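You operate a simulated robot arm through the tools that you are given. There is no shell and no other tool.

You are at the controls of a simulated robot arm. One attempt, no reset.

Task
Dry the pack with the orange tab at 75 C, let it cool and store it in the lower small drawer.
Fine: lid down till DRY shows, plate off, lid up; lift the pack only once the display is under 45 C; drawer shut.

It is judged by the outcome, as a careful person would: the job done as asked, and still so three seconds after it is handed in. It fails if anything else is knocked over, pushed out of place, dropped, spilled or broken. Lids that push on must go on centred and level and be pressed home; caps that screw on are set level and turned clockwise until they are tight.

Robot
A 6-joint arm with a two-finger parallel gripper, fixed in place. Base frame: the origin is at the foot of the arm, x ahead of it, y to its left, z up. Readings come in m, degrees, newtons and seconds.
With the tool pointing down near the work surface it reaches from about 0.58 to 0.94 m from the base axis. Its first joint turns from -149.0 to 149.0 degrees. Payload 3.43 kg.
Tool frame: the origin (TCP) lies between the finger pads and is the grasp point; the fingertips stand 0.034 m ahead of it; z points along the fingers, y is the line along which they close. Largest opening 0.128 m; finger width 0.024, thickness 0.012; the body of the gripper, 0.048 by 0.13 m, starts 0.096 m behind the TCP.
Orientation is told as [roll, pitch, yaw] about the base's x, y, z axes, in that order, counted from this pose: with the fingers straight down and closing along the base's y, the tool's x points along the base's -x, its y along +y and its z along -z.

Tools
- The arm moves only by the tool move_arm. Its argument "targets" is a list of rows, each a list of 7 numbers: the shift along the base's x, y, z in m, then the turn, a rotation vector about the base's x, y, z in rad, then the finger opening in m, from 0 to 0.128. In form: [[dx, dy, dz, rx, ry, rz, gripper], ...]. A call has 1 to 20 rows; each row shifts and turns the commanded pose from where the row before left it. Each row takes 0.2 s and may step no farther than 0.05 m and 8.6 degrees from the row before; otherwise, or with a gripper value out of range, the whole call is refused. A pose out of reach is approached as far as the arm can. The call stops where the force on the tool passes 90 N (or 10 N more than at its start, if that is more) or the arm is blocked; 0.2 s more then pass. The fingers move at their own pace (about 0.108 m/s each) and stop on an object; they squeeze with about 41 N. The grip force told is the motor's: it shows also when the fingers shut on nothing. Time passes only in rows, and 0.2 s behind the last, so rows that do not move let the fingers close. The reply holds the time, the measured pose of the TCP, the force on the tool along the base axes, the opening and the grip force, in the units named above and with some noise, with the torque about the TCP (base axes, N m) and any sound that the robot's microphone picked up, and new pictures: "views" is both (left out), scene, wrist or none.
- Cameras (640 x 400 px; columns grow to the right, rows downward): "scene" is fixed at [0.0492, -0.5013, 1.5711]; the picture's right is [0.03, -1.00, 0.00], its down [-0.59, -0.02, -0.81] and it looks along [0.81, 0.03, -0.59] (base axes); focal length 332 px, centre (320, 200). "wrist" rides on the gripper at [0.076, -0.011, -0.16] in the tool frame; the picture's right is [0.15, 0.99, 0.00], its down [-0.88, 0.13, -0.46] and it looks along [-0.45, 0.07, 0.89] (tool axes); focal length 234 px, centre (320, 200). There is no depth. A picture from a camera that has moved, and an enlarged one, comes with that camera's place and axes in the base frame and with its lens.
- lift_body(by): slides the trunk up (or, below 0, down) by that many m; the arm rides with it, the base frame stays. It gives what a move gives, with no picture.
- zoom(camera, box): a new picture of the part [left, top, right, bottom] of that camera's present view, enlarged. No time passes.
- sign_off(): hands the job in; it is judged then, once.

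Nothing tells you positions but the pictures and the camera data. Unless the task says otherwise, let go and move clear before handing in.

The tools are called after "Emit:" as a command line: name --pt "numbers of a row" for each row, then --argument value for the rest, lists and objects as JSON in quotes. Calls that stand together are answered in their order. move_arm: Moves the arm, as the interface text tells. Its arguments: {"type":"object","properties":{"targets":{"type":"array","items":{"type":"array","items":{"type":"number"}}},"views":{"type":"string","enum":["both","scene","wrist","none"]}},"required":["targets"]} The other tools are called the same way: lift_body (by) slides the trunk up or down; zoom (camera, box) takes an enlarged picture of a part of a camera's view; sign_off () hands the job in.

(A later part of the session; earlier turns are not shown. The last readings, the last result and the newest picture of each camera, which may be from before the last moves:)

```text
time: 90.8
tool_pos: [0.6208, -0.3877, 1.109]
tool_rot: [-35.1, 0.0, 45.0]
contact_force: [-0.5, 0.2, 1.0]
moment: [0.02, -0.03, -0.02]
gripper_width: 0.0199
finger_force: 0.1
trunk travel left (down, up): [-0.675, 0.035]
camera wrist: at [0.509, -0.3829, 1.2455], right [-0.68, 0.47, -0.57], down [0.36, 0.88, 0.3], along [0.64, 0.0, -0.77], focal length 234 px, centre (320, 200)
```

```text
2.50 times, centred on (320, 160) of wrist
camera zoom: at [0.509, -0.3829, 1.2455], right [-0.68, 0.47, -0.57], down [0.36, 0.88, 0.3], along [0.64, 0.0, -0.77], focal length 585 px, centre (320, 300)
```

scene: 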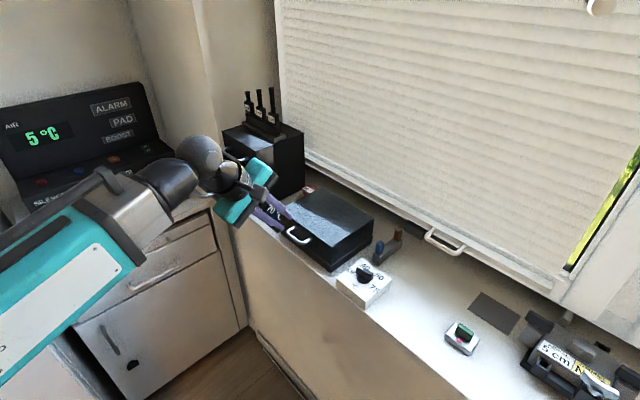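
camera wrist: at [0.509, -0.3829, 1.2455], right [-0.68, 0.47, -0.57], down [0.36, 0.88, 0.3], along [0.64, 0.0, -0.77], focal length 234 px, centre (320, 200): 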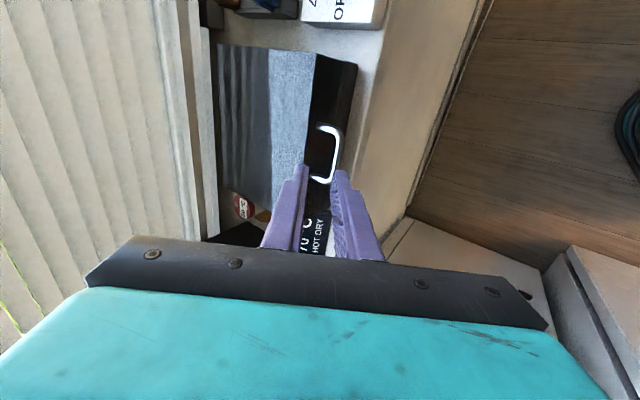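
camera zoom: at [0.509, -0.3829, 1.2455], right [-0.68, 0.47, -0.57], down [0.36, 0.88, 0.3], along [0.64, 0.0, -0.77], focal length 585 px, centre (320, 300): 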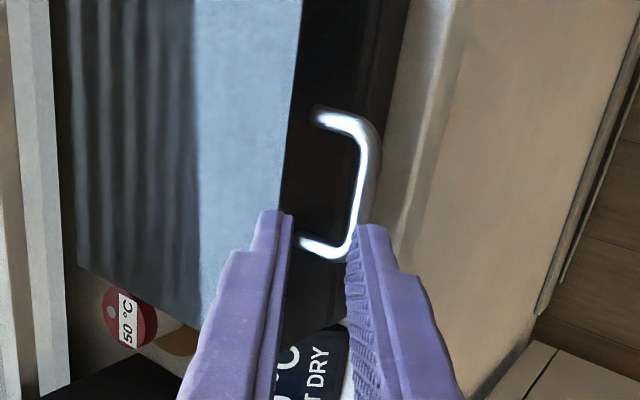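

The display reads 70 °C HOT DRY and falling; dial at OFF. I'll retrace the path onto the handle bar, first stopping just short to check alignment.

Emit:
move_arm --pt "0 0 -0.03 0 0 0 0.02" --pt "0.0081 -0.0081 -0.0164 0 0 0 0.018" --pt "0.0041 -0.0041 -0.0082 0 0 0 0.018" --pt "0 0 0 0 0 0 0.018" --views "both"

Emit:
zoom --camera "scene" --box '[260, 190, 340, 270]'

Emit:
zoom --camera "wrist" --box '[260, 110, 380, 220]'

```text
time: 91.8
tool_pos: [0.6321, -0.3998, 1.0519]
tool_rot: [-35.0, 0.0, 45.0]
contact_force: [-0.2, -0.8, 0.2]
moment: [-0.01, -0.01, -0.02]
gripper_width: 0.0182
finger_force: 0.1
trunk travel left (down, up): [-0.675, 0.035]
camera wrist: at [0.5215, -0.3949, 1.1893], right [-0.68, 0.47, -0.57], down [0.36, 0.88, 0.3], along [0.64, 0.0, -0.77], focal length 234 px, centre (320, 200)
```

scene: 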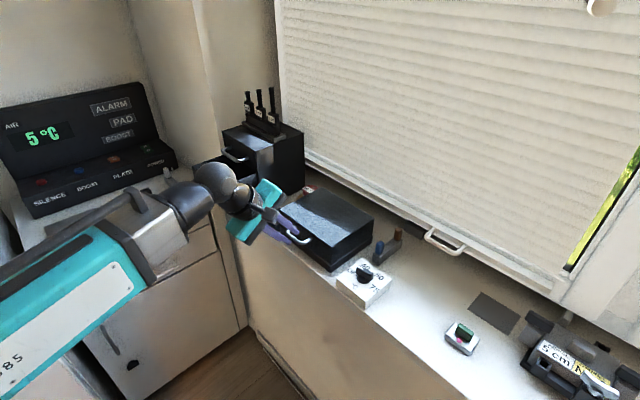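
wrist: 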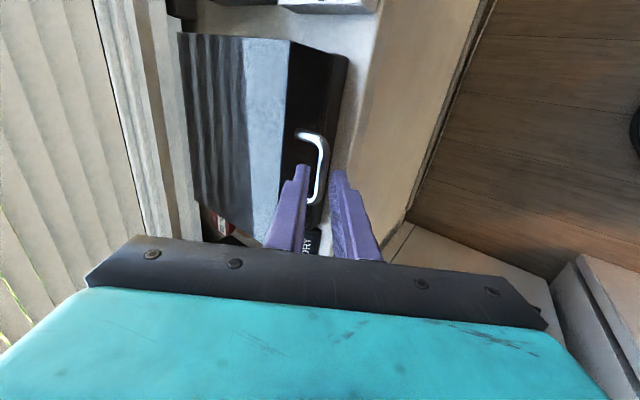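

```text
5.00 times, centred on (300, 230) of scene
camera zoom: at [0.0492, -0.5013, 1.5711], right [0.03, -1.0, 0.0], down [-0.59, -0.02, -0.81], along [0.81, 0.03, -0.59], focal length 1659 px, centre (420, 50)
```

zoom: 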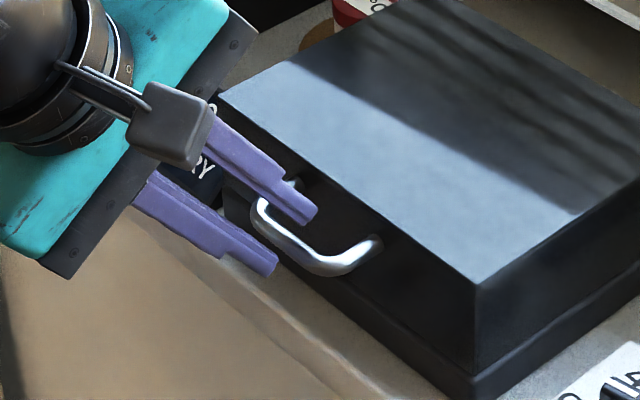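

```text
3.64 times, centred on (320, 165) of wrist
camera zoom: at [0.5215, -0.3949, 1.1893], right [-0.68, 0.47, -0.57], down [0.36, 0.88, 0.3], along [0.64, 0.0, -0.77], focal length 852 px, centre (320, 327)
```

zoom: 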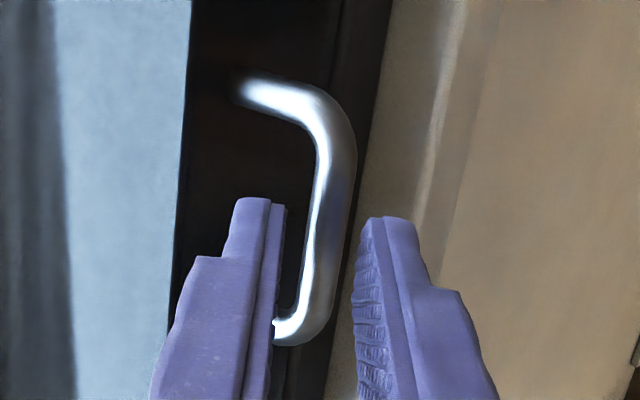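

The bar is between the fingers, a few millimetres toward the lower one. I'll shift slightly, slide in 30 mm and close.

Emit:
move_arm --pt "0.0029 -0.0029 -0.0093 0 0 0 0.018" --pt "0.0041 -0.0041 -0.0082 0 0 0 0.018" --pt "0.004 -0.004 -0.0082 0 0 0 0.018" --pt "0 0 0 0 0 0 0.018" --views "wrist"

Emit:
zoom --camera "scene" --box '[260, 190, 340, 270]'

Emit:
zoom --camera "wrist" --box '[260, 110, 380, 220]'

```text
time: 92.8
tool_pos: [0.6442, -0.4106, 1.0259]
tool_rot: [-35.2, 0.0, 45.1]
contact_force: [0.1, -0.1, -0.2]
moment: [0.02, 0.01, 0.02]
gripper_width: 0.0183
finger_force: 0.1
trunk travel left (down, up): [-0.675, 0.035]
camera wrist: at [0.532, -0.4064, 1.1637], right [-0.68, 0.47, -0.57], down [0.36, 0.88, 0.3], along [0.64, 0.0, -0.77], focal length 234 px, centre (320, 200)
```

wrist: 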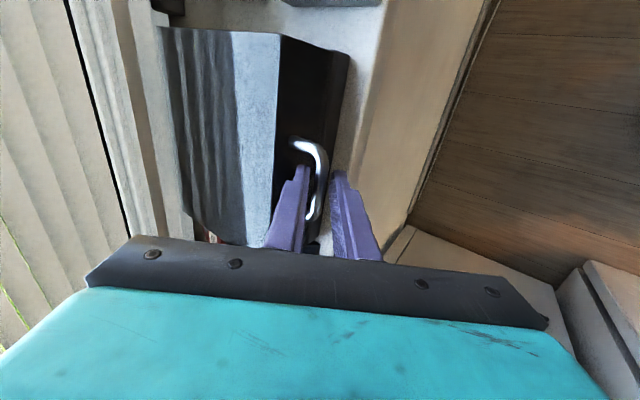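

```text
5.00 times, centred on (300, 230) of scene
camera zoom: at [0.0492, -0.5013, 1.5711], right [0.03, -1.0, 0.0], down [-0.59, -0.02, -0.81], along [0.81, 0.03, -0.59], focal length 1659 px, centre (420, 50)
```

zoom: 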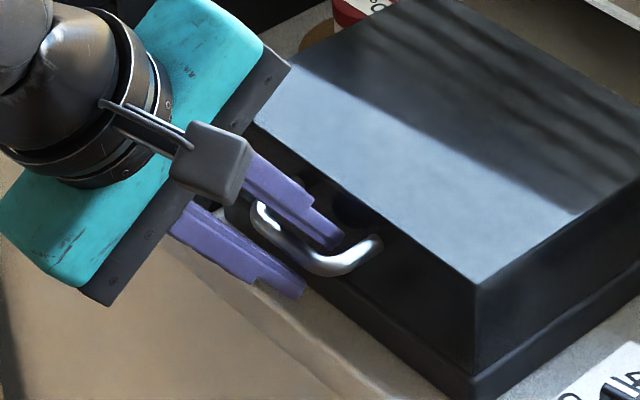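

```text
3.64 times, centred on (320, 165) of wrist
camera zoom: at [0.532, -0.4064, 1.1637], right [-0.68, 0.47, -0.57], down [0.36, 0.88, 0.3], along [0.64, 0.0, -0.77], focal length 852 px, centre (320, 327)
```

zoom: 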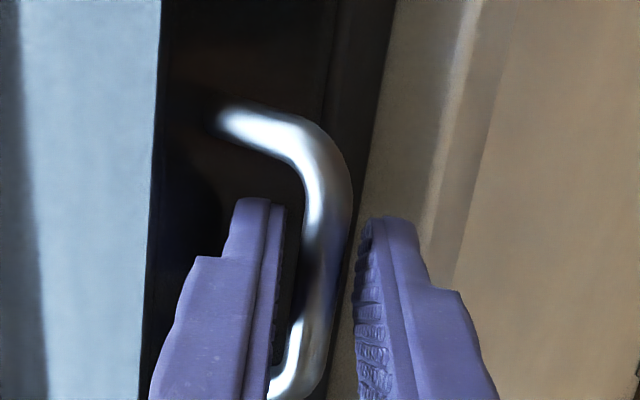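

The bar is between the pads. Closing, then lifting the lid along the reverse arc, first two steps to check.

Emit:
move_arm --pt "0 0 0 0 0 0 0.005" --pt "0 0 0 0 0 0 0.0" --pt "0 0 0 0 0 0 0.0" --pt "0.0025 -0.0025 0.0173 0.01157 0.01157 0 0" --pt "0.0037 -0.0037 0.017 0.01157 0.01157 0 0" --views "scene"

Emit:
zoom --camera "scene" --box '[260, 160, 380, 280]'

```text
time: 94.0
tool_pos: [0.6517, -0.4184, 1.0593]
tool_rot: [-33.1, 0.0, 45.0]
contact_force: [9.4, -6.6, -4.9]
moment: [0.01, -0.02, 1.13]
gripper_width: 0.0093
finger_force: 43.0
trunk travel left (down, up): [-0.675, 0.035]
```

scene: 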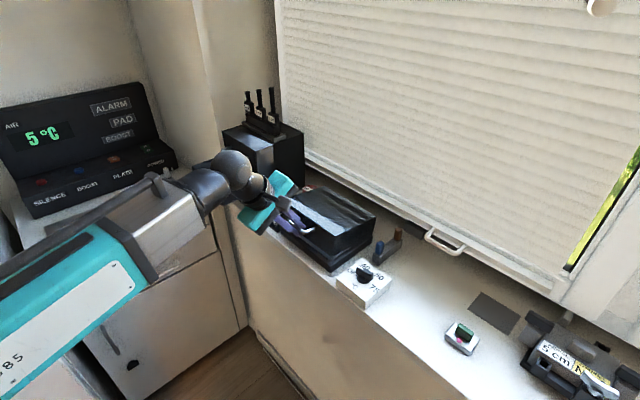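

```text
3.33 times, centred on (320, 220) of scene
camera zoom: at [0.0492, -0.5013, 1.5711], right [0.03, -1.0, 0.0], down [-0.59, -0.02, -0.81], along [0.81, 0.03, -0.59], focal length 1106 px, centre (320, 133)
```

zoom: 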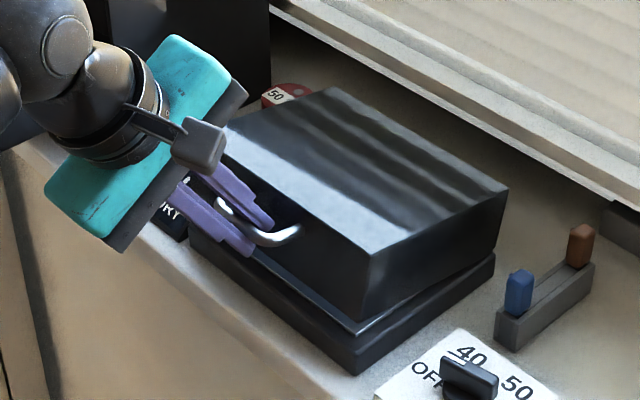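

The lid is lifting smoothly. Continuing the arc.

Emit:
move_arm --pt "0.0055 -0.0055 0.0164 0.01157 0.01157 0 0" --pt "0.0066 -0.0066 0.0156 0.01157 0.01157 0 0" --pt "0.007 -0.007 0.0149 0.01157 0.01157 0 0" --pt "0.0079 -0.0079 0.0138 0.01157 0.01157 0 0" --pt "0.0088 -0.0088 0.0128 0.01157 0.01157 0 0" --views "scene"

Emit:
zoom --camera "scene" --box '[260, 140, 380, 260]'

```text
time: 95.2
tool_pos: [0.6862, -0.4526, 1.1349]
tool_rot: [-28.4, 0.1, 45.0]
contact_force: [2.6, 0.1, -2.5]
moment: [0.03, -0.01, 0.62]
gripper_width: 0.0095
finger_force: 43.3
trunk travel left (down, up): [-0.675, 0.035]
```

scene: 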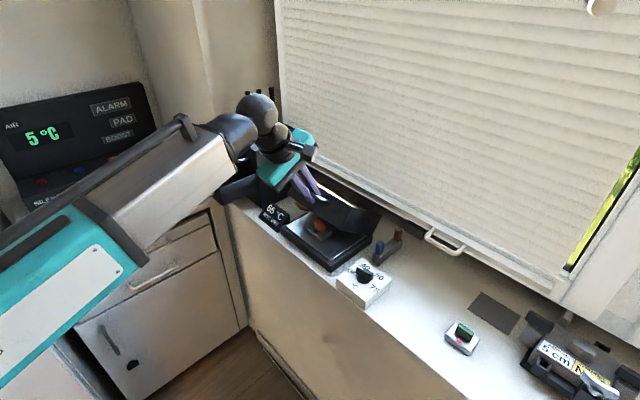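

```text
3.33 times, centred on (320, 200) of scene
camera zoom: at [0.0492, -0.5013, 1.5711], right [0.03, -1.0, 0.0], down [-0.59, -0.02, -0.81], along [0.81, 0.03, -0.59], focal length 1106 px, centre (320, 200)
```

zoom: 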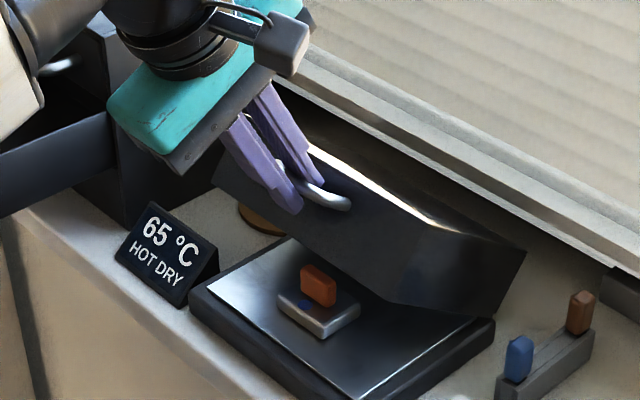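

The indicator dot has turned blue, and the display reads 65 °C HOT DRY. Continuing to open the lid.

Emit:
move_arm --pt "0.0096 -0.0096 0.0115 0.01157 0.01157 0 0" --pt "0.0104 -0.0104 0.0102 0.01157 0.01157 0 0" --pt "0.011 -0.011 0.0087 0.01157 0.01157 0 0" --pt "0.0115 -0.0115 0.0074 0.01157 0.01157 0 0" --pt "0.0119 -0.0119 0.0058 0.01157 0.01157 0 0" --views "scene"

Emit:
zoom --camera "scene" --box '[270, 120, 390, 240]'

```text
time: 96.4
tool_pos: [0.7406, -0.5073, 1.1777]
tool_rot: [-23.9, 0.0, 45.1]
contact_force: [0.7, -0.1, -0.1]
moment: [-0.07, 0.05, 0.06]
gripper_width: 0.0093
finger_force: 43.4
trunk travel left (down, up): [-0.675, 0.035]
```

scene: 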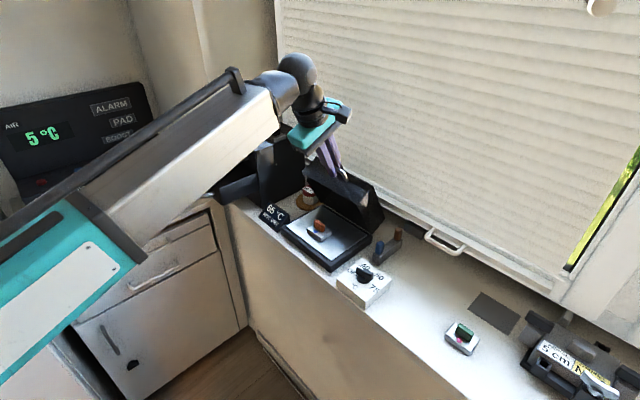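

```text
3.33 times, centred on (330, 180) of scene
camera zoom: at [0.0492, -0.5013, 1.5711], right [0.03, -1.0, 0.0], down [-0.59, -0.02, -0.81], along [0.81, 0.03, -0.59], focal length 1106 px, centre (287, 267)
```

zoom: 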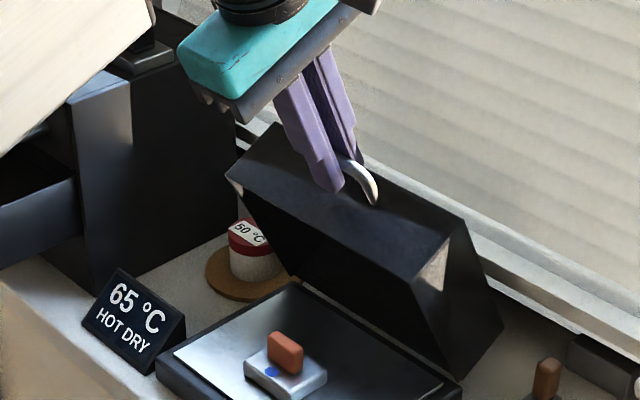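

Emit:
move_arm --pt "0.0122 -0.0122 0.0042 0.01157 0.01157 0 0" --pt "0.0124 -0.0124 0.0025 0.01157 0.01157 0 0" --pt "0.0125 -0.0125 0.0008 0.01157 0.01157 0 0" --pt "0.0074 -0.0074 -0.0002 0.01157 0.01157 0 0" --views "scene"

Emit:
zoom --camera "scene" --box '[270, 110, 400, 240]'

```text
time: 97.4
tool_pos: [0.7849, -0.5511, 1.1851]
tool_rot: [-20.0, 0.0, 45.0]
contact_force: [3.3, 2.7, -3.6]
moment: [0.29, -0.19, -0.2]
gripper_width: 0.0096
finger_force: 42.6
trunk travel left (down, up): [-0.675, 0.035]
```

scene: 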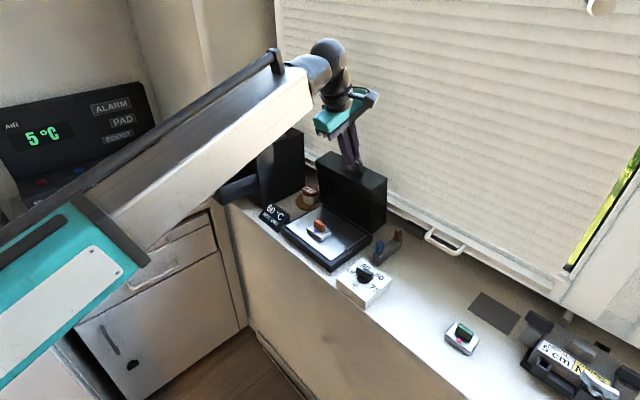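

```text
3.08 times, centred on (335, 175) of scene
camera zoom: at [0.0492, -0.5013, 1.5711], right [0.03, -1.0, 0.0], down [-0.59, -0.02, -0.81], along [0.81, 0.03, -0.59], focal length 1021 px, centre (274, 277)
```

zoom: 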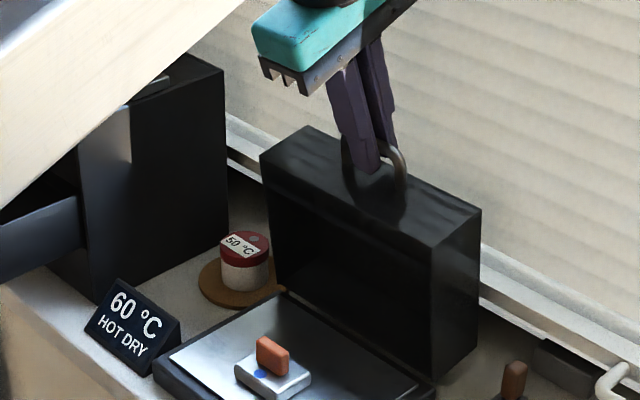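

The lid is back at its open position. A tiny push to meet its stop, then I'll release and back off.

Emit:
move_arm --pt "0.0014 -0.0014 0 0 0 0 0" --pt "0.0014 -0.0014 0 0 0 0 0" --views "none"

```text
time: 98.0
tool_pos: [0.7869, -0.5541, 1.186]
tool_rot: [-20.0, 0.0, 45.0]
contact_force: [2.9, 3.5, -5.0]
moment: [0.46, -0.28, -0.1]
gripper_width: 0.0095
finger_force: 42.9
trunk travel left (down, up): [-0.675, 0.035]
```

Emit:
move_arm --pt "0.0014 -0.0014 0 0 0 0 0" --pt "0.0014 -0.0014 -0.0002 0 0 0 0" --pt "0.0014 -0.0014 -0.0002 0 0 0 0" --views "none"

Emit:
zoom --camera "scene" --box '[270, 110, 400, 240]'

```text
time: 98.8
tool_pos: [0.7914, -0.5581, 1.185]
tool_rot: [-19.9, -0.1, 45.0]
contact_force: [-2.7, 6.1, -5.6]
moment: [0.27, -0.06, -0.29]
gripper_width: 0.0094
finger_force: 43.1
trunk travel left (down, up): [-0.675, 0.035]
```

```text
3.08 times, centred on (335, 175) of scene
camera zoom: at [0.0492, -0.5013, 1.5711], right [0.03, -1.0, 0.0], down [-0.59, -0.02, -0.81], along [0.81, 0.03, -0.59], focal length 1021 px, centre (274, 277)
```

zoom: 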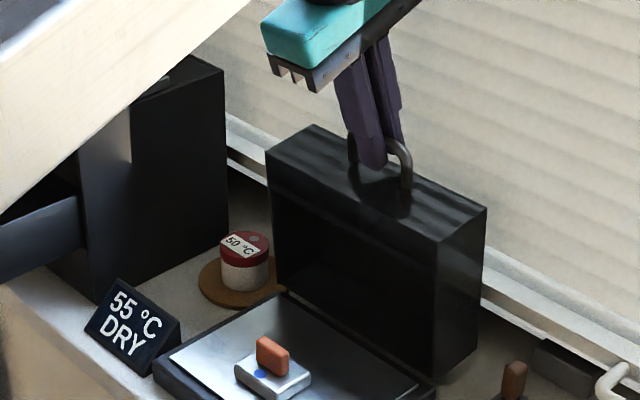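

The stop resists slightly now and the lid stands upright. Releasing and backing off along the tool axis.

Emit:
move_arm --pt "0 0 0 0 0 0 0.012" --pt "0 0 0 0 0 0 0.016" --pt "0 0 0 0 0 0 0.018" --pt "-0.0048 0.0048 0.0188 0 0 0 0.02" --pt "-0.0048 0.0048 0.0188 0 0 0 0.03" --pt "-0.0072 0.0072 0.0282 0 0 0 0.036" --pt "0 0 0 0 0 0 0.036" --views "both"

Emit:
zoom --camera "scene" --box '[250, 110, 400, 260]'

```text
time: 100.4
tool_pos: [0.7743, -0.5426, 1.2517]
tool_rot: [-20.1, 0.0, 45.0]
contact_force: [-0.2, -1.4, -0.1]
moment: [0.03, 0.01, -0.04]
gripper_width: 0.0361
finger_force: 0.0
trunk travel left (down, up): [-0.675, 0.035]
camera wrist: at [0.6895, -0.5647, 1.4057], right [-0.76, 0.55, -0.34], down [0.43, 0.82, 0.38], along [0.49, 0.15, -0.86], focal length 234 px, centre (320, 200)
```

scene: 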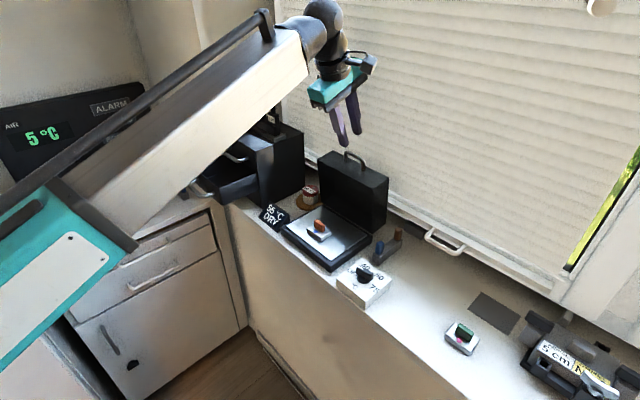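
wrist: 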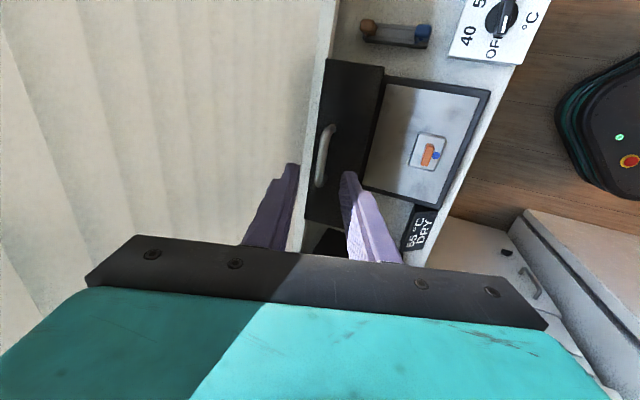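

```text
2.67 times, centred on (325, 185) of scene
camera zoom: at [0.0492, -0.5013, 1.5711], right [0.03, -1.0, 0.0], down [-0.59, -0.02, -0.81], along [0.81, 0.03, -0.59], focal length 885 px, centre (307, 240)
```

zoom: 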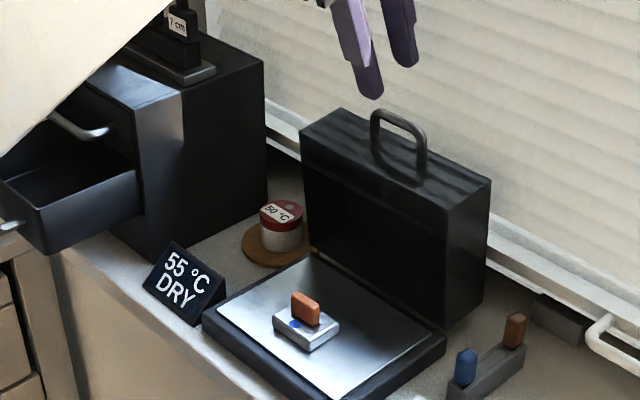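

The lid stands open by itself and the display shows 55 °C DRY. While it cools I'll level the tool and look over the open lower drawer from above.

Emit:
move_arm --pt "0.0 0.0 0.01 0.0617 0.0617 0 0.036" --pt "0.0 0.02 0 0.0617 0.0617 0 0.036" --pt "0.0032 0.0341 0 0.0617 0.0617 0 0.036" --pt "0.0032 0.0341 0 0.0617 0.0617 0 0.036" --pt "0.0032 0.0341 0 0 0 0 0.036" --pt "0.0032 0.0341 0 0 0 0 0.036" --pt "0.0032 0.0341 0 0 0 0 0.036" --pt "0.0032 0.0341 0 0 0 0 0.036" --pt "0.0032 0.0341 0 0 0 0 0.036" --pt "0 0 0 0 0 0 0.036" --views "both"

Emit:
zoom --camera "wrist" --box '[140, 100, 400, 260]'

Emit:
zoom --camera "scene" --box '[170, 100, 320, 250]'

```text
time: 102.6
tool_pos: [0.7835, -0.2744, 1.2557]
tool_rot: [0.0, 0.0, 45.0]
contact_force: [-0.8, -0.7, 0.6]
moment: [0.03, 0.0, 0.04]
gripper_width: 0.036
finger_force: 0.0
out of reach, approached as far as the arm can: row 2, 3, 4
trunk travel left (down, up): [-0.675, 0.035]
camera wrist: at [0.7378, -0.3362, 1.4151], right [-0.8, 0.6, 0.0], down [0.53, 0.72, 0.46], along [0.27, 0.36, -0.89], focal length 234 px, centre (320, 200)
```

scene: 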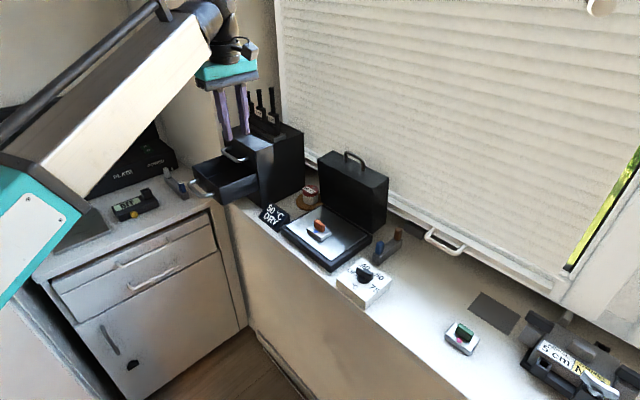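
wrist: 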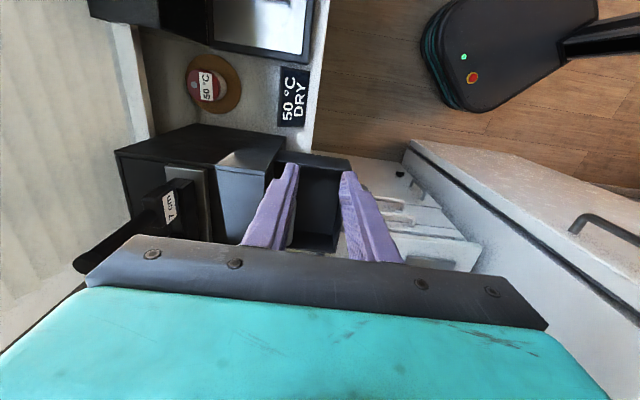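

```text
2.46 times, centred on (270, 180) of wrist
camera zoom: at [0.7378, -0.3362, 1.4151], right [-0.8, 0.6, 0.0], down [0.53, 0.72, 0.46], along [0.27, 0.36, -0.89], focal length 576 px, centre (443, 249)
```

zoom: 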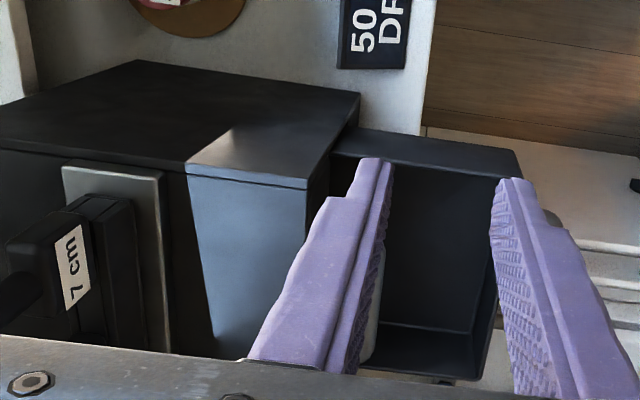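

```text
2.67 times, centred on (245, 175) of scene
camera zoom: at [0.0492, -0.5013, 1.5711], right [0.03, -1.0, 0.0], down [-0.59, -0.02, -0.81], along [0.81, 0.03, -0.59], focal length 885 px, centre (520, 267)
```

zoom: 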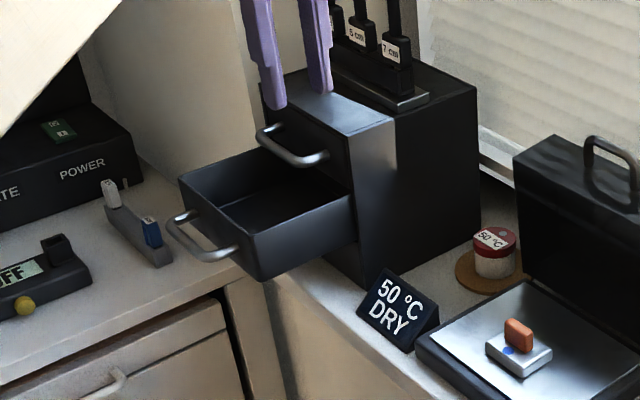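

The display shows 50 °C, falling in 5-degree steps. The drawer rim is at about z 1.077 and its centre near (0.86, -0.19). I'll return above the pack and check the display there.

Emit:
move_arm --pt "-0.0128 -0.0336 0 0 0 0 0.036" --pt "-0.0128 -0.0336 0 0 0 0 0.036" --pt "-0.0128 -0.0336 0 0 0 0 0.036" --pt "-0.0128 -0.0336 0 0 0 0 0.036" --pt "-0.0128 -0.0336 0 0 0 0 0.036" --pt "-0.0125 -0.0336 0 0 0 0 0.036" --pt "0 0 -0.04 0 0 0 0.036" --pt "0 0 -0.035 0 0 0 0.036" --pt "0 0 0 0 0 0 0.036" --views "both"

Emit:
zoom --camera "scene" --box '[250, 130, 400, 270]'

Emit:
zoom --camera "wrist" --box '[220, 80, 420, 240]'

```text
time: 104.6
tool_pos: [0.7077, -0.4776, 1.1816]
tool_rot: [-0.1, 0.0, 45.0]
contact_force: [0.6, 0.1, -0.2]
moment: [0.04, 0.03, -0.02]
gripper_width: 0.0362
finger_force: 0.1
trunk travel left (down, up): [-0.675, 0.035]
camera wrist: at [0.6621, -0.5383, 1.3407], right [-0.8, 0.6, 0.0], down [0.53, 0.72, 0.46], along [0.27, 0.36, -0.89], focal length 234 px, centre (320, 200)
```

scene: 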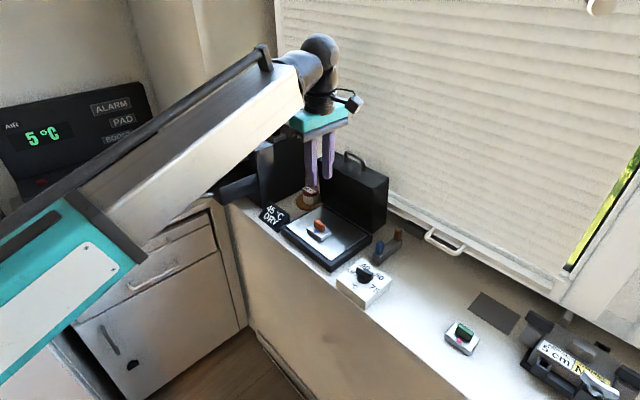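
wrist: 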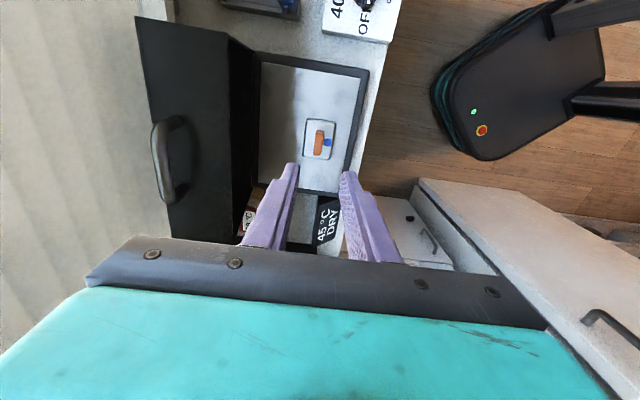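

```text
2.86 times, centred on (325, 200) of scene
camera zoom: at [0.0492, -0.5013, 1.5711], right [0.03, -1.0, 0.0], down [-0.59, -0.02, -0.81], along [0.81, 0.03, -0.59], focal length 948 px, centre (306, 200)
```

zoom: 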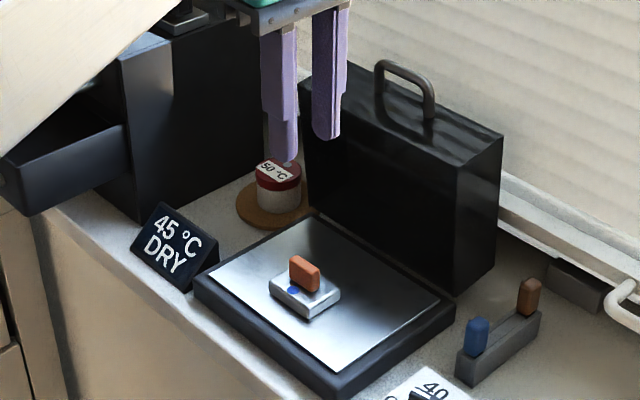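

```text
2.50 times, centred on (320, 160) of wrist
camera zoom: at [0.6621, -0.5383, 1.3407], right [-0.8, 0.6, 0.0], down [0.53, 0.72, 0.46], along [0.27, 0.36, -0.89], focal length 585 px, centre (320, 300)
```

zoom: 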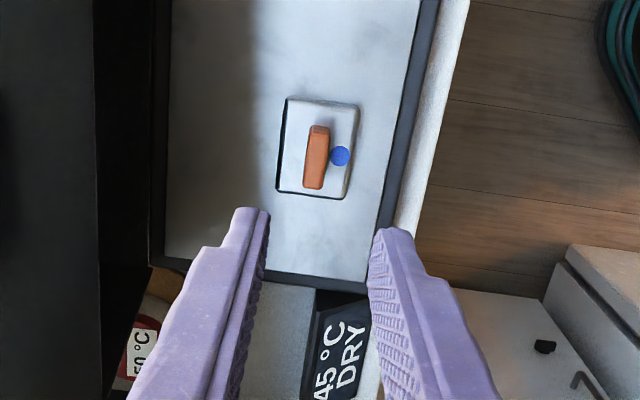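

45 °C now; it must be under 45, so I'll hold here until the next step down shows.

Emit:
move_arm --pt "0 0 0 0 0 0 0.036" --pt "0 0 0 0 0 0 0.036" --pt "0 0 0 0 0 0 0.036" --pt "0 0 0 0 0 0 0.036" --pt "0 0 0 0 0 0 0.036" --pt "0 0 0 0 0 0 0.036" --pt "0 0 0 0 0 0 0.036" --pt "0 0 0 0 0 0 0.036" --views "none"

Emit:
zoom --camera "scene" --box '[240, 180, 320, 250]'

Emit:
move_arm --pt "0 0 0 0 0 0 0.036" --pt "0 0 0 0 0 0 0.036" --pt "0 0 0 0 0 0 0.036" --pt "0 0 0 0 0 0 0.036" --pt "0 0 0 0 0 0 0.036" --pt "0 0 0 0 0 0 0.036" --pt "0 0 0 0 0 0 0.036" --pt "0 0 0 0 0 0 0.036" --pt "0 0 0 0 0 0 0.036" --pt "0 0 0 0 0 0 0.036" --pt "0 0 0 0 0 0 0.036" --pt "0 0 0 0 0 0 0.036" --views "none"

Emit:
zoom --camera "scene" --box '[240, 180, 320, 250]'

```text
time: 106.4
tool_pos: [0.7081, -0.4765, 1.1808]
tool_rot: [-0.1, 0.0, 45.0]
contact_force: [0.6, 0.0, 0.9]
moment: [-0.04, -0.01, 0.0]
gripper_width: 0.0359
finger_force: 0.1
trunk travel left (down, up): [-0.675, 0.035]
```

```text
5.71 times, centred on (280, 215) of scene
camera zoom: at [0.0492, -0.5013, 1.5711], right [0.03, -1.0, 0.0], down [-0.59, -0.02, -0.81], along [0.81, 0.03, -0.59], focal length 1896 px, centre (549, 114)
```

zoom: 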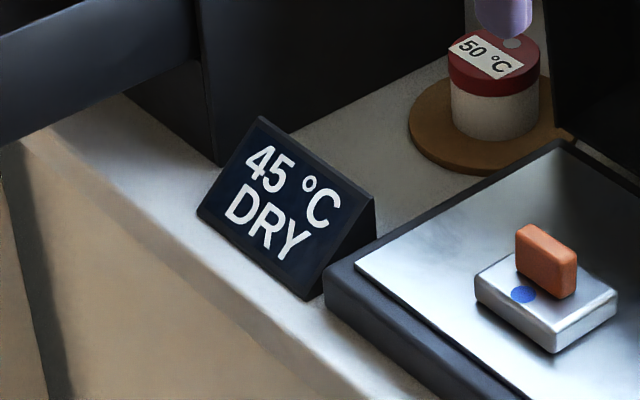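

```text
time: 109.0
tool_pos: [0.7075, -0.4769, 1.1807]
tool_rot: [-0.1, 0.0, 45.1]
contact_force: [0.1, 0.2, 0.6]
moment: [-0.03, -0.01, 0.01]
gripper_width: 0.0359
finger_force: 0.0
trunk travel left (down, up): [-0.675, 0.035]
```

```text
5.71 times, centred on (280, 215) of scene
camera zoom: at [0.0492, -0.5013, 1.5711], right [0.03, -1.0, 0.0], down [-0.59, -0.02, -0.81], along [0.81, 0.03, -0.59], focal length 1896 px, centre (549, 114)
```

zoom: 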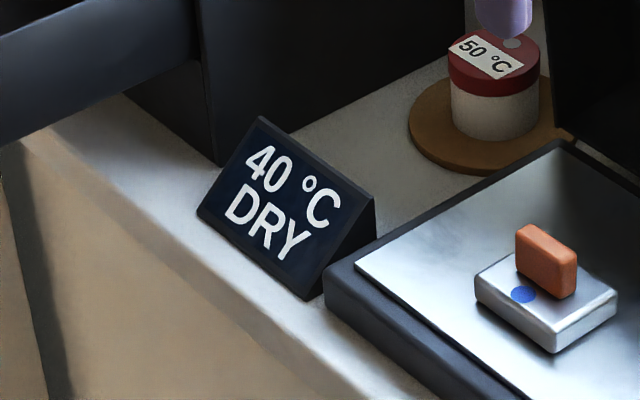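

The display shows 40 °C, DRY and under 45. Coming down onto the tab now.

Emit:
move_arm --pt "-0.0015 0.0018 -0.04 0 0 0 0.036" --pt "0 0 -0.04 0 0 0 0.036" --pt "0 0 -0.035 0 0 0 0.036" --pt "0 0 -0.015 0 0 0 0.036" --pt "0 0 0 0 0 0 0.036" --views "both"

Emit:
zoom --camera "wrist" --box '[240, 120, 400, 240]'

Emit:
zoom --camera "scene" --box '[250, 160, 360, 260]'

```text
time: 110.2
tool_pos: [0.7074, -0.4746, 1.0484]
tool_rot: [-0.1, 0.0, 45.0]
contact_force: [-0.6, -0.8, 0.2]
moment: [-0.03, -0.04, -0.02]
gripper_width: 0.036
finger_force: 0.1
trunk travel left (down, up): [-0.675, 0.035]
camera wrist: at [0.6615, -0.5359, 1.2092], right [-0.8, 0.6, 0.0], down [0.53, 0.72, 0.46], along [0.27, 0.36, -0.89], focal length 234 px, centre (320, 200)
```

scene: 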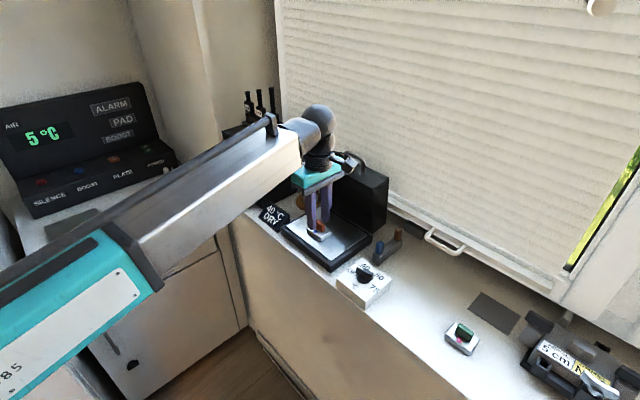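
wrist: 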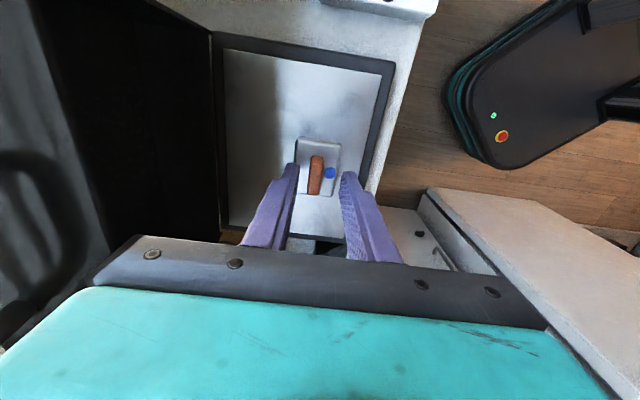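

```text
3.33 times, centred on (320, 180) of wrist
camera zoom: at [0.6615, -0.5359, 1.2092], right [-0.8, 0.6, 0.0], down [0.53, 0.72, 0.46], along [0.27, 0.36, -0.89], focal length 781 px, centre (320, 267)
```

zoom: 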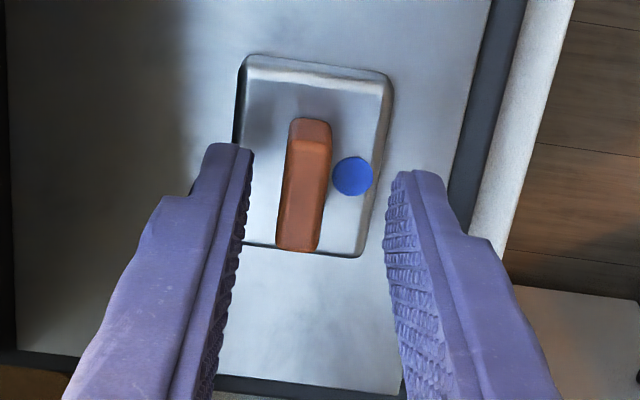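

```text
4.00 times, centred on (305, 210) of scene
camera zoom: at [0.0492, -0.5013, 1.5711], right [0.03, -1.0, 0.0], down [-0.59, -0.02, -0.81], along [0.81, 0.03, -0.59], focal length 1327 px, centre (380, 160)
```

zoom: 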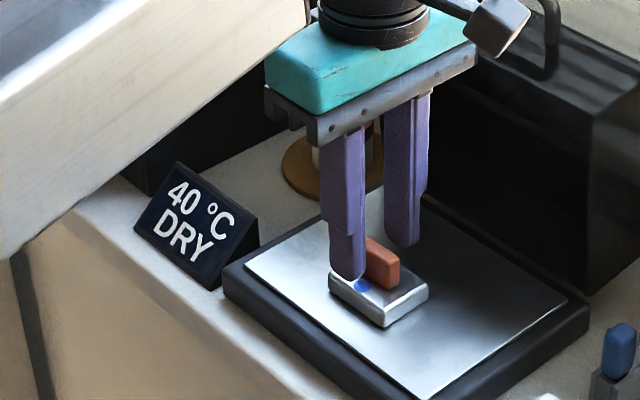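

The tab is about 3.5 mm off-centre toward the lid. I'll correct that, go down to full depth and close.

Emit:
move_arm --pt "0.0025 -0.0025 -0.006 0 0 0 0.036" --pt "0 0 -0.007 0 0 0 0.036" --pt "0 0 -0.004 0 0 0 0.036" --pt "0 0 0 0 0 0 0.036" --views "wrist"

Emit:
zoom --camera "wrist" --box '[240, 120, 400, 240]'

Emit:
zoom --camera "scene" --box '[290, 190, 350, 250]'

```text
time: 111.2
tool_pos: [0.7093, -0.478, 1.0329]
tool_rot: [-0.1, 0.0, 44.9]
contact_force: [-0.3, -0.1, 0.1]
moment: [-0.01, 0.01, 0.03]
gripper_width: 0.0361
finger_force: 0.0
trunk travel left (down, up): [-0.675, 0.035]
camera wrist: at [0.6638, -0.5394, 1.1926], right [-0.8, 0.6, 0.0], down [0.53, 0.72, 0.46], along [0.27, 0.36, -0.89], focal length 234 px, centre (320, 200)
```

wrist: 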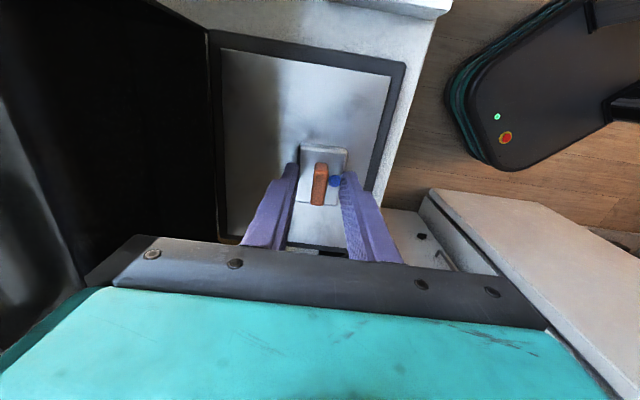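

```text
3.33 times, centred on (320, 180) of wrist
camera zoom: at [0.6638, -0.5394, 1.1926], right [-0.8, 0.6, 0.0], down [0.53, 0.72, 0.46], along [0.27, 0.36, -0.89], focal length 781 px, centre (320, 267)
```

zoom: 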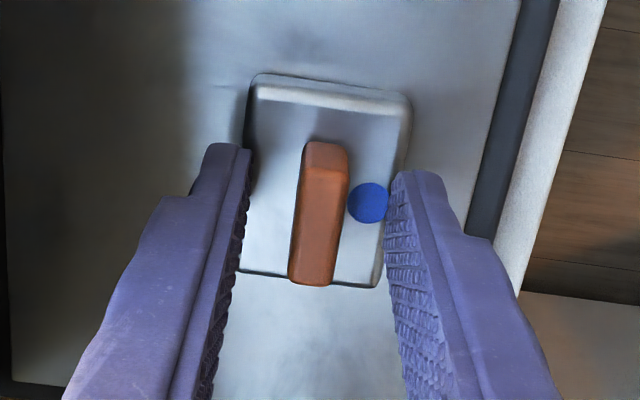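

```text
6.67 times, centred on (320, 220) of scene
camera zoom: at [0.0492, -0.5013, 1.5711], right [0.03, -1.0, 0.0], down [-0.59, -0.02, -0.81], along [0.81, 0.03, -0.59], focal length 2212 px, centre (320, 67)
```

zoom: 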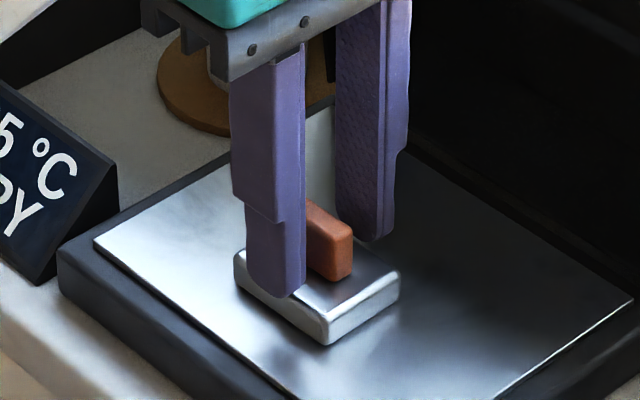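

Centred now, and the display has dropped to 35 °C. Lowering the last 3 mm, closing and lifting slowly.

Emit:
move_arm --pt "0 0 -0.003 0 0 0 0.036" --pt "0 0 -0.001 0 0 0 0.02" --pt "0 0 0 0 0 0 0.0" --pt "0 0 0 0 0 0 0.0" --pt "0 0 0 0 0 0 0.0" --views "none"

Emit:
zoom --camera "scene" --box '[260, 180, 350, 260]'

```text
time: 112.4
tool_pos: [0.7099, -0.4775, 1.0297]
tool_rot: [-0.1, 0.1, 45.1]
contact_force: [-0.6, -0.7, 4.0]
moment: [0.07, 0.04, 0.03]
gripper_width: 0.0111
finger_force: 41.3
trunk travel left (down, up): [-0.675, 0.035]
```

```text
5.00 times, centred on (305, 220) of scene
camera zoom: at [0.0492, -0.5013, 1.5711], right [0.03, -1.0, 0.0], down [-0.59, -0.02, -0.81], along [0.81, 0.03, -0.59], focal length 1659 px, centre (395, 100)
```

zoom: 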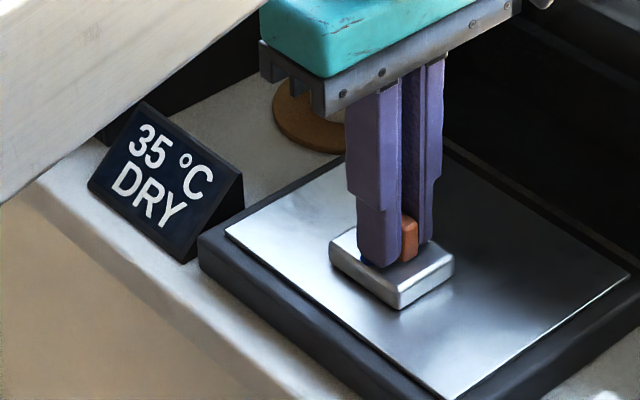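

35 °C DRY, tab gripped at 11 mm. Lifting slowly.

Emit:
move_arm --pt "0 0 0.003 0 0 0 0" --pt "0 0 0.003 0 0 0 0" --pt "0 0 0.005 0 0 0 0" --pt "0 0 0.008 0 0 0 0" --pt "0 0 0.01 0 0 0 0" --views "none"

Emit:
zoom --camera "scene" --box '[260, 170, 350, 250]'

```text
time: 113.6
tool_pos: [0.7087, -0.4765, 1.0574]
tool_rot: [-0.1, 0.0, 44.9]
contact_force: [-0.3, 0.1, -0.5]
moment: [-0.01, -0.01, -0.01]
gripper_width: 0.0109
finger_force: 40.9
trunk travel left (down, up): [-0.675, 0.035]
```

```text
5.00 times, centred on (305, 210) of scene
camera zoom: at [0.0492, -0.5013, 1.5711], right [0.03, -1.0, 0.0], down [-0.59, -0.02, -0.81], along [0.81, 0.03, -0.59], focal length 1659 px, centre (395, 150)
```

zoom: 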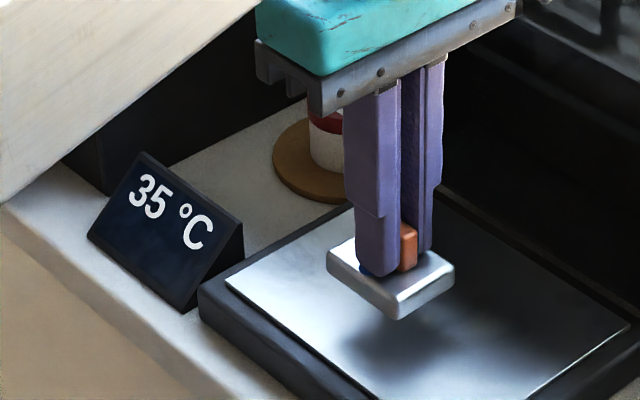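

Lifted cleanly; the plate display now just shows 35 °C. Raising and carrying the pack toward the open drawer.

Emit:
move_arm --pt "-0.004 0.004 0.015 0 0 0 0" --pt "-0.005 0.005 0.02 0 0 0 0" --pt "-0.005 0.005 0.022 0 0 0 0" --pt "-0.006 0.006 0.022 0 0 0 0" --pt "0 0 0.022 0 0 0 0" --pt "0 0 0.022 0 0 0 0" --pt "0.008 0.012 0 0 0 0 0" --pt "0.0131 0.0207 0 0 0 0 0" --pt "0.0131 0.0207 0 0 0 0 0" --pt "0.0131 0.0207 0 0 0 0 0" --pt "0.0131 0.0207 0 0 0 0 0" --pt "0.0131 0.0207 0 0 0 0 0" --pt "0.0131 0.0207 0 0 0 0 0" --views "both"

Emit:
zoom --camera "scene" --box '[180, 100, 340, 250]'

Emit:
zoom --camera "wrist" --box '[180, 100, 440, 280]'

```text
time: 116.4
tool_pos: [0.7749, -0.3224, 1.1815]
tool_rot: [-0.1, 0.0, 45.0]
contact_force: [-0.1, 0.0, -0.6]
moment: [-0.02, -0.01, 0.06]
gripper_width: 0.0108
finger_force: 41.5
trunk travel left (down, up): [-0.675, 0.035]
camera wrist: at [0.7299, -0.3829, 1.3423], right [-0.8, 0.6, 0.0], down [0.53, 0.72, 0.46], along [0.27, 0.36, -0.89], focal length 234 px, centre (320, 200)
```

scene: 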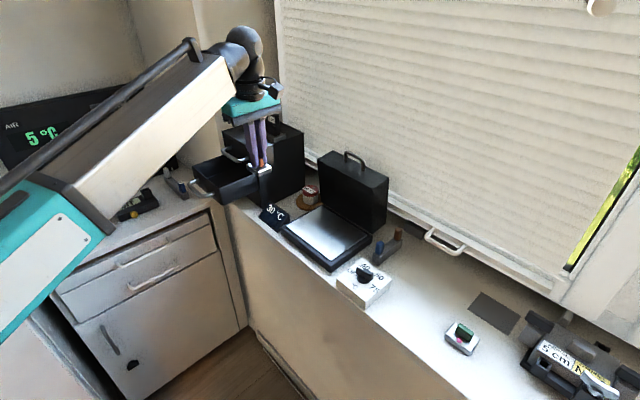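
wrist: 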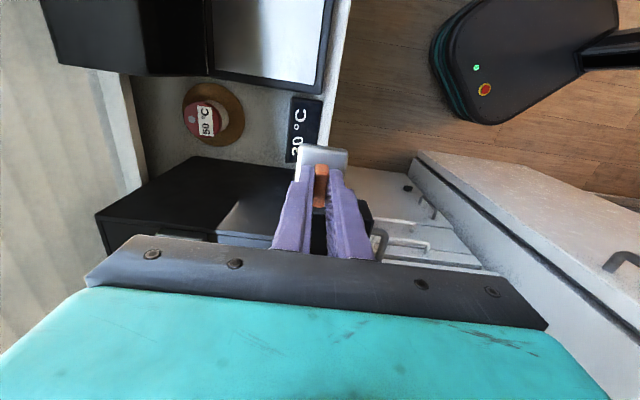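

```text
2.67 times, centred on (260, 175) of scene
camera zoom: at [0.0492, -0.5013, 1.5711], right [0.03, -1.0, 0.0], down [-0.59, -0.02, -0.81], along [0.81, 0.03, -0.59], focal length 885 px, centre (480, 267)
```

zoom: 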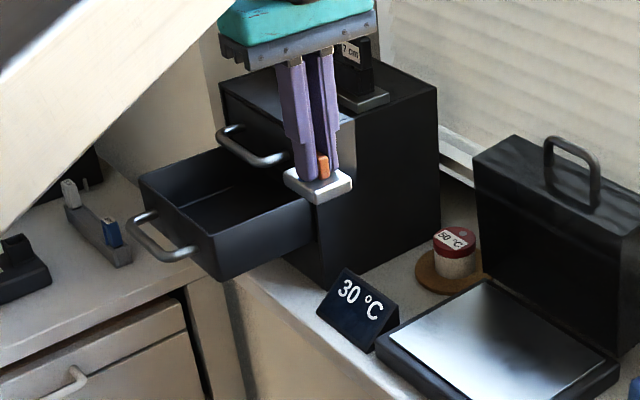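

```text
2.22 times, centred on (310, 190) of wrist
camera zoom: at [0.7299, -0.3829, 1.3423], right [-0.8, 0.6, 0.0], down [0.53, 0.72, 0.46], along [0.27, 0.36, -0.89], focal length 520 px, centre (342, 222)
```

zoom: 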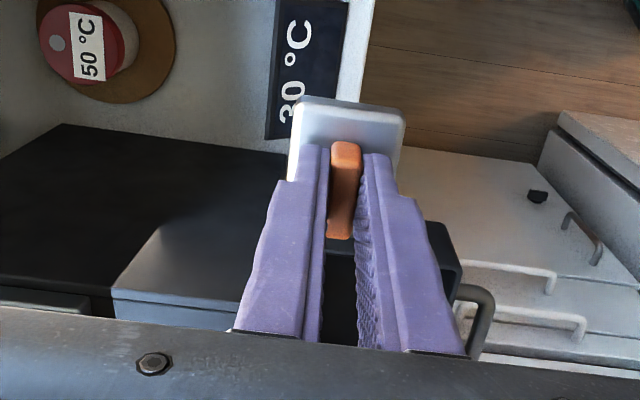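

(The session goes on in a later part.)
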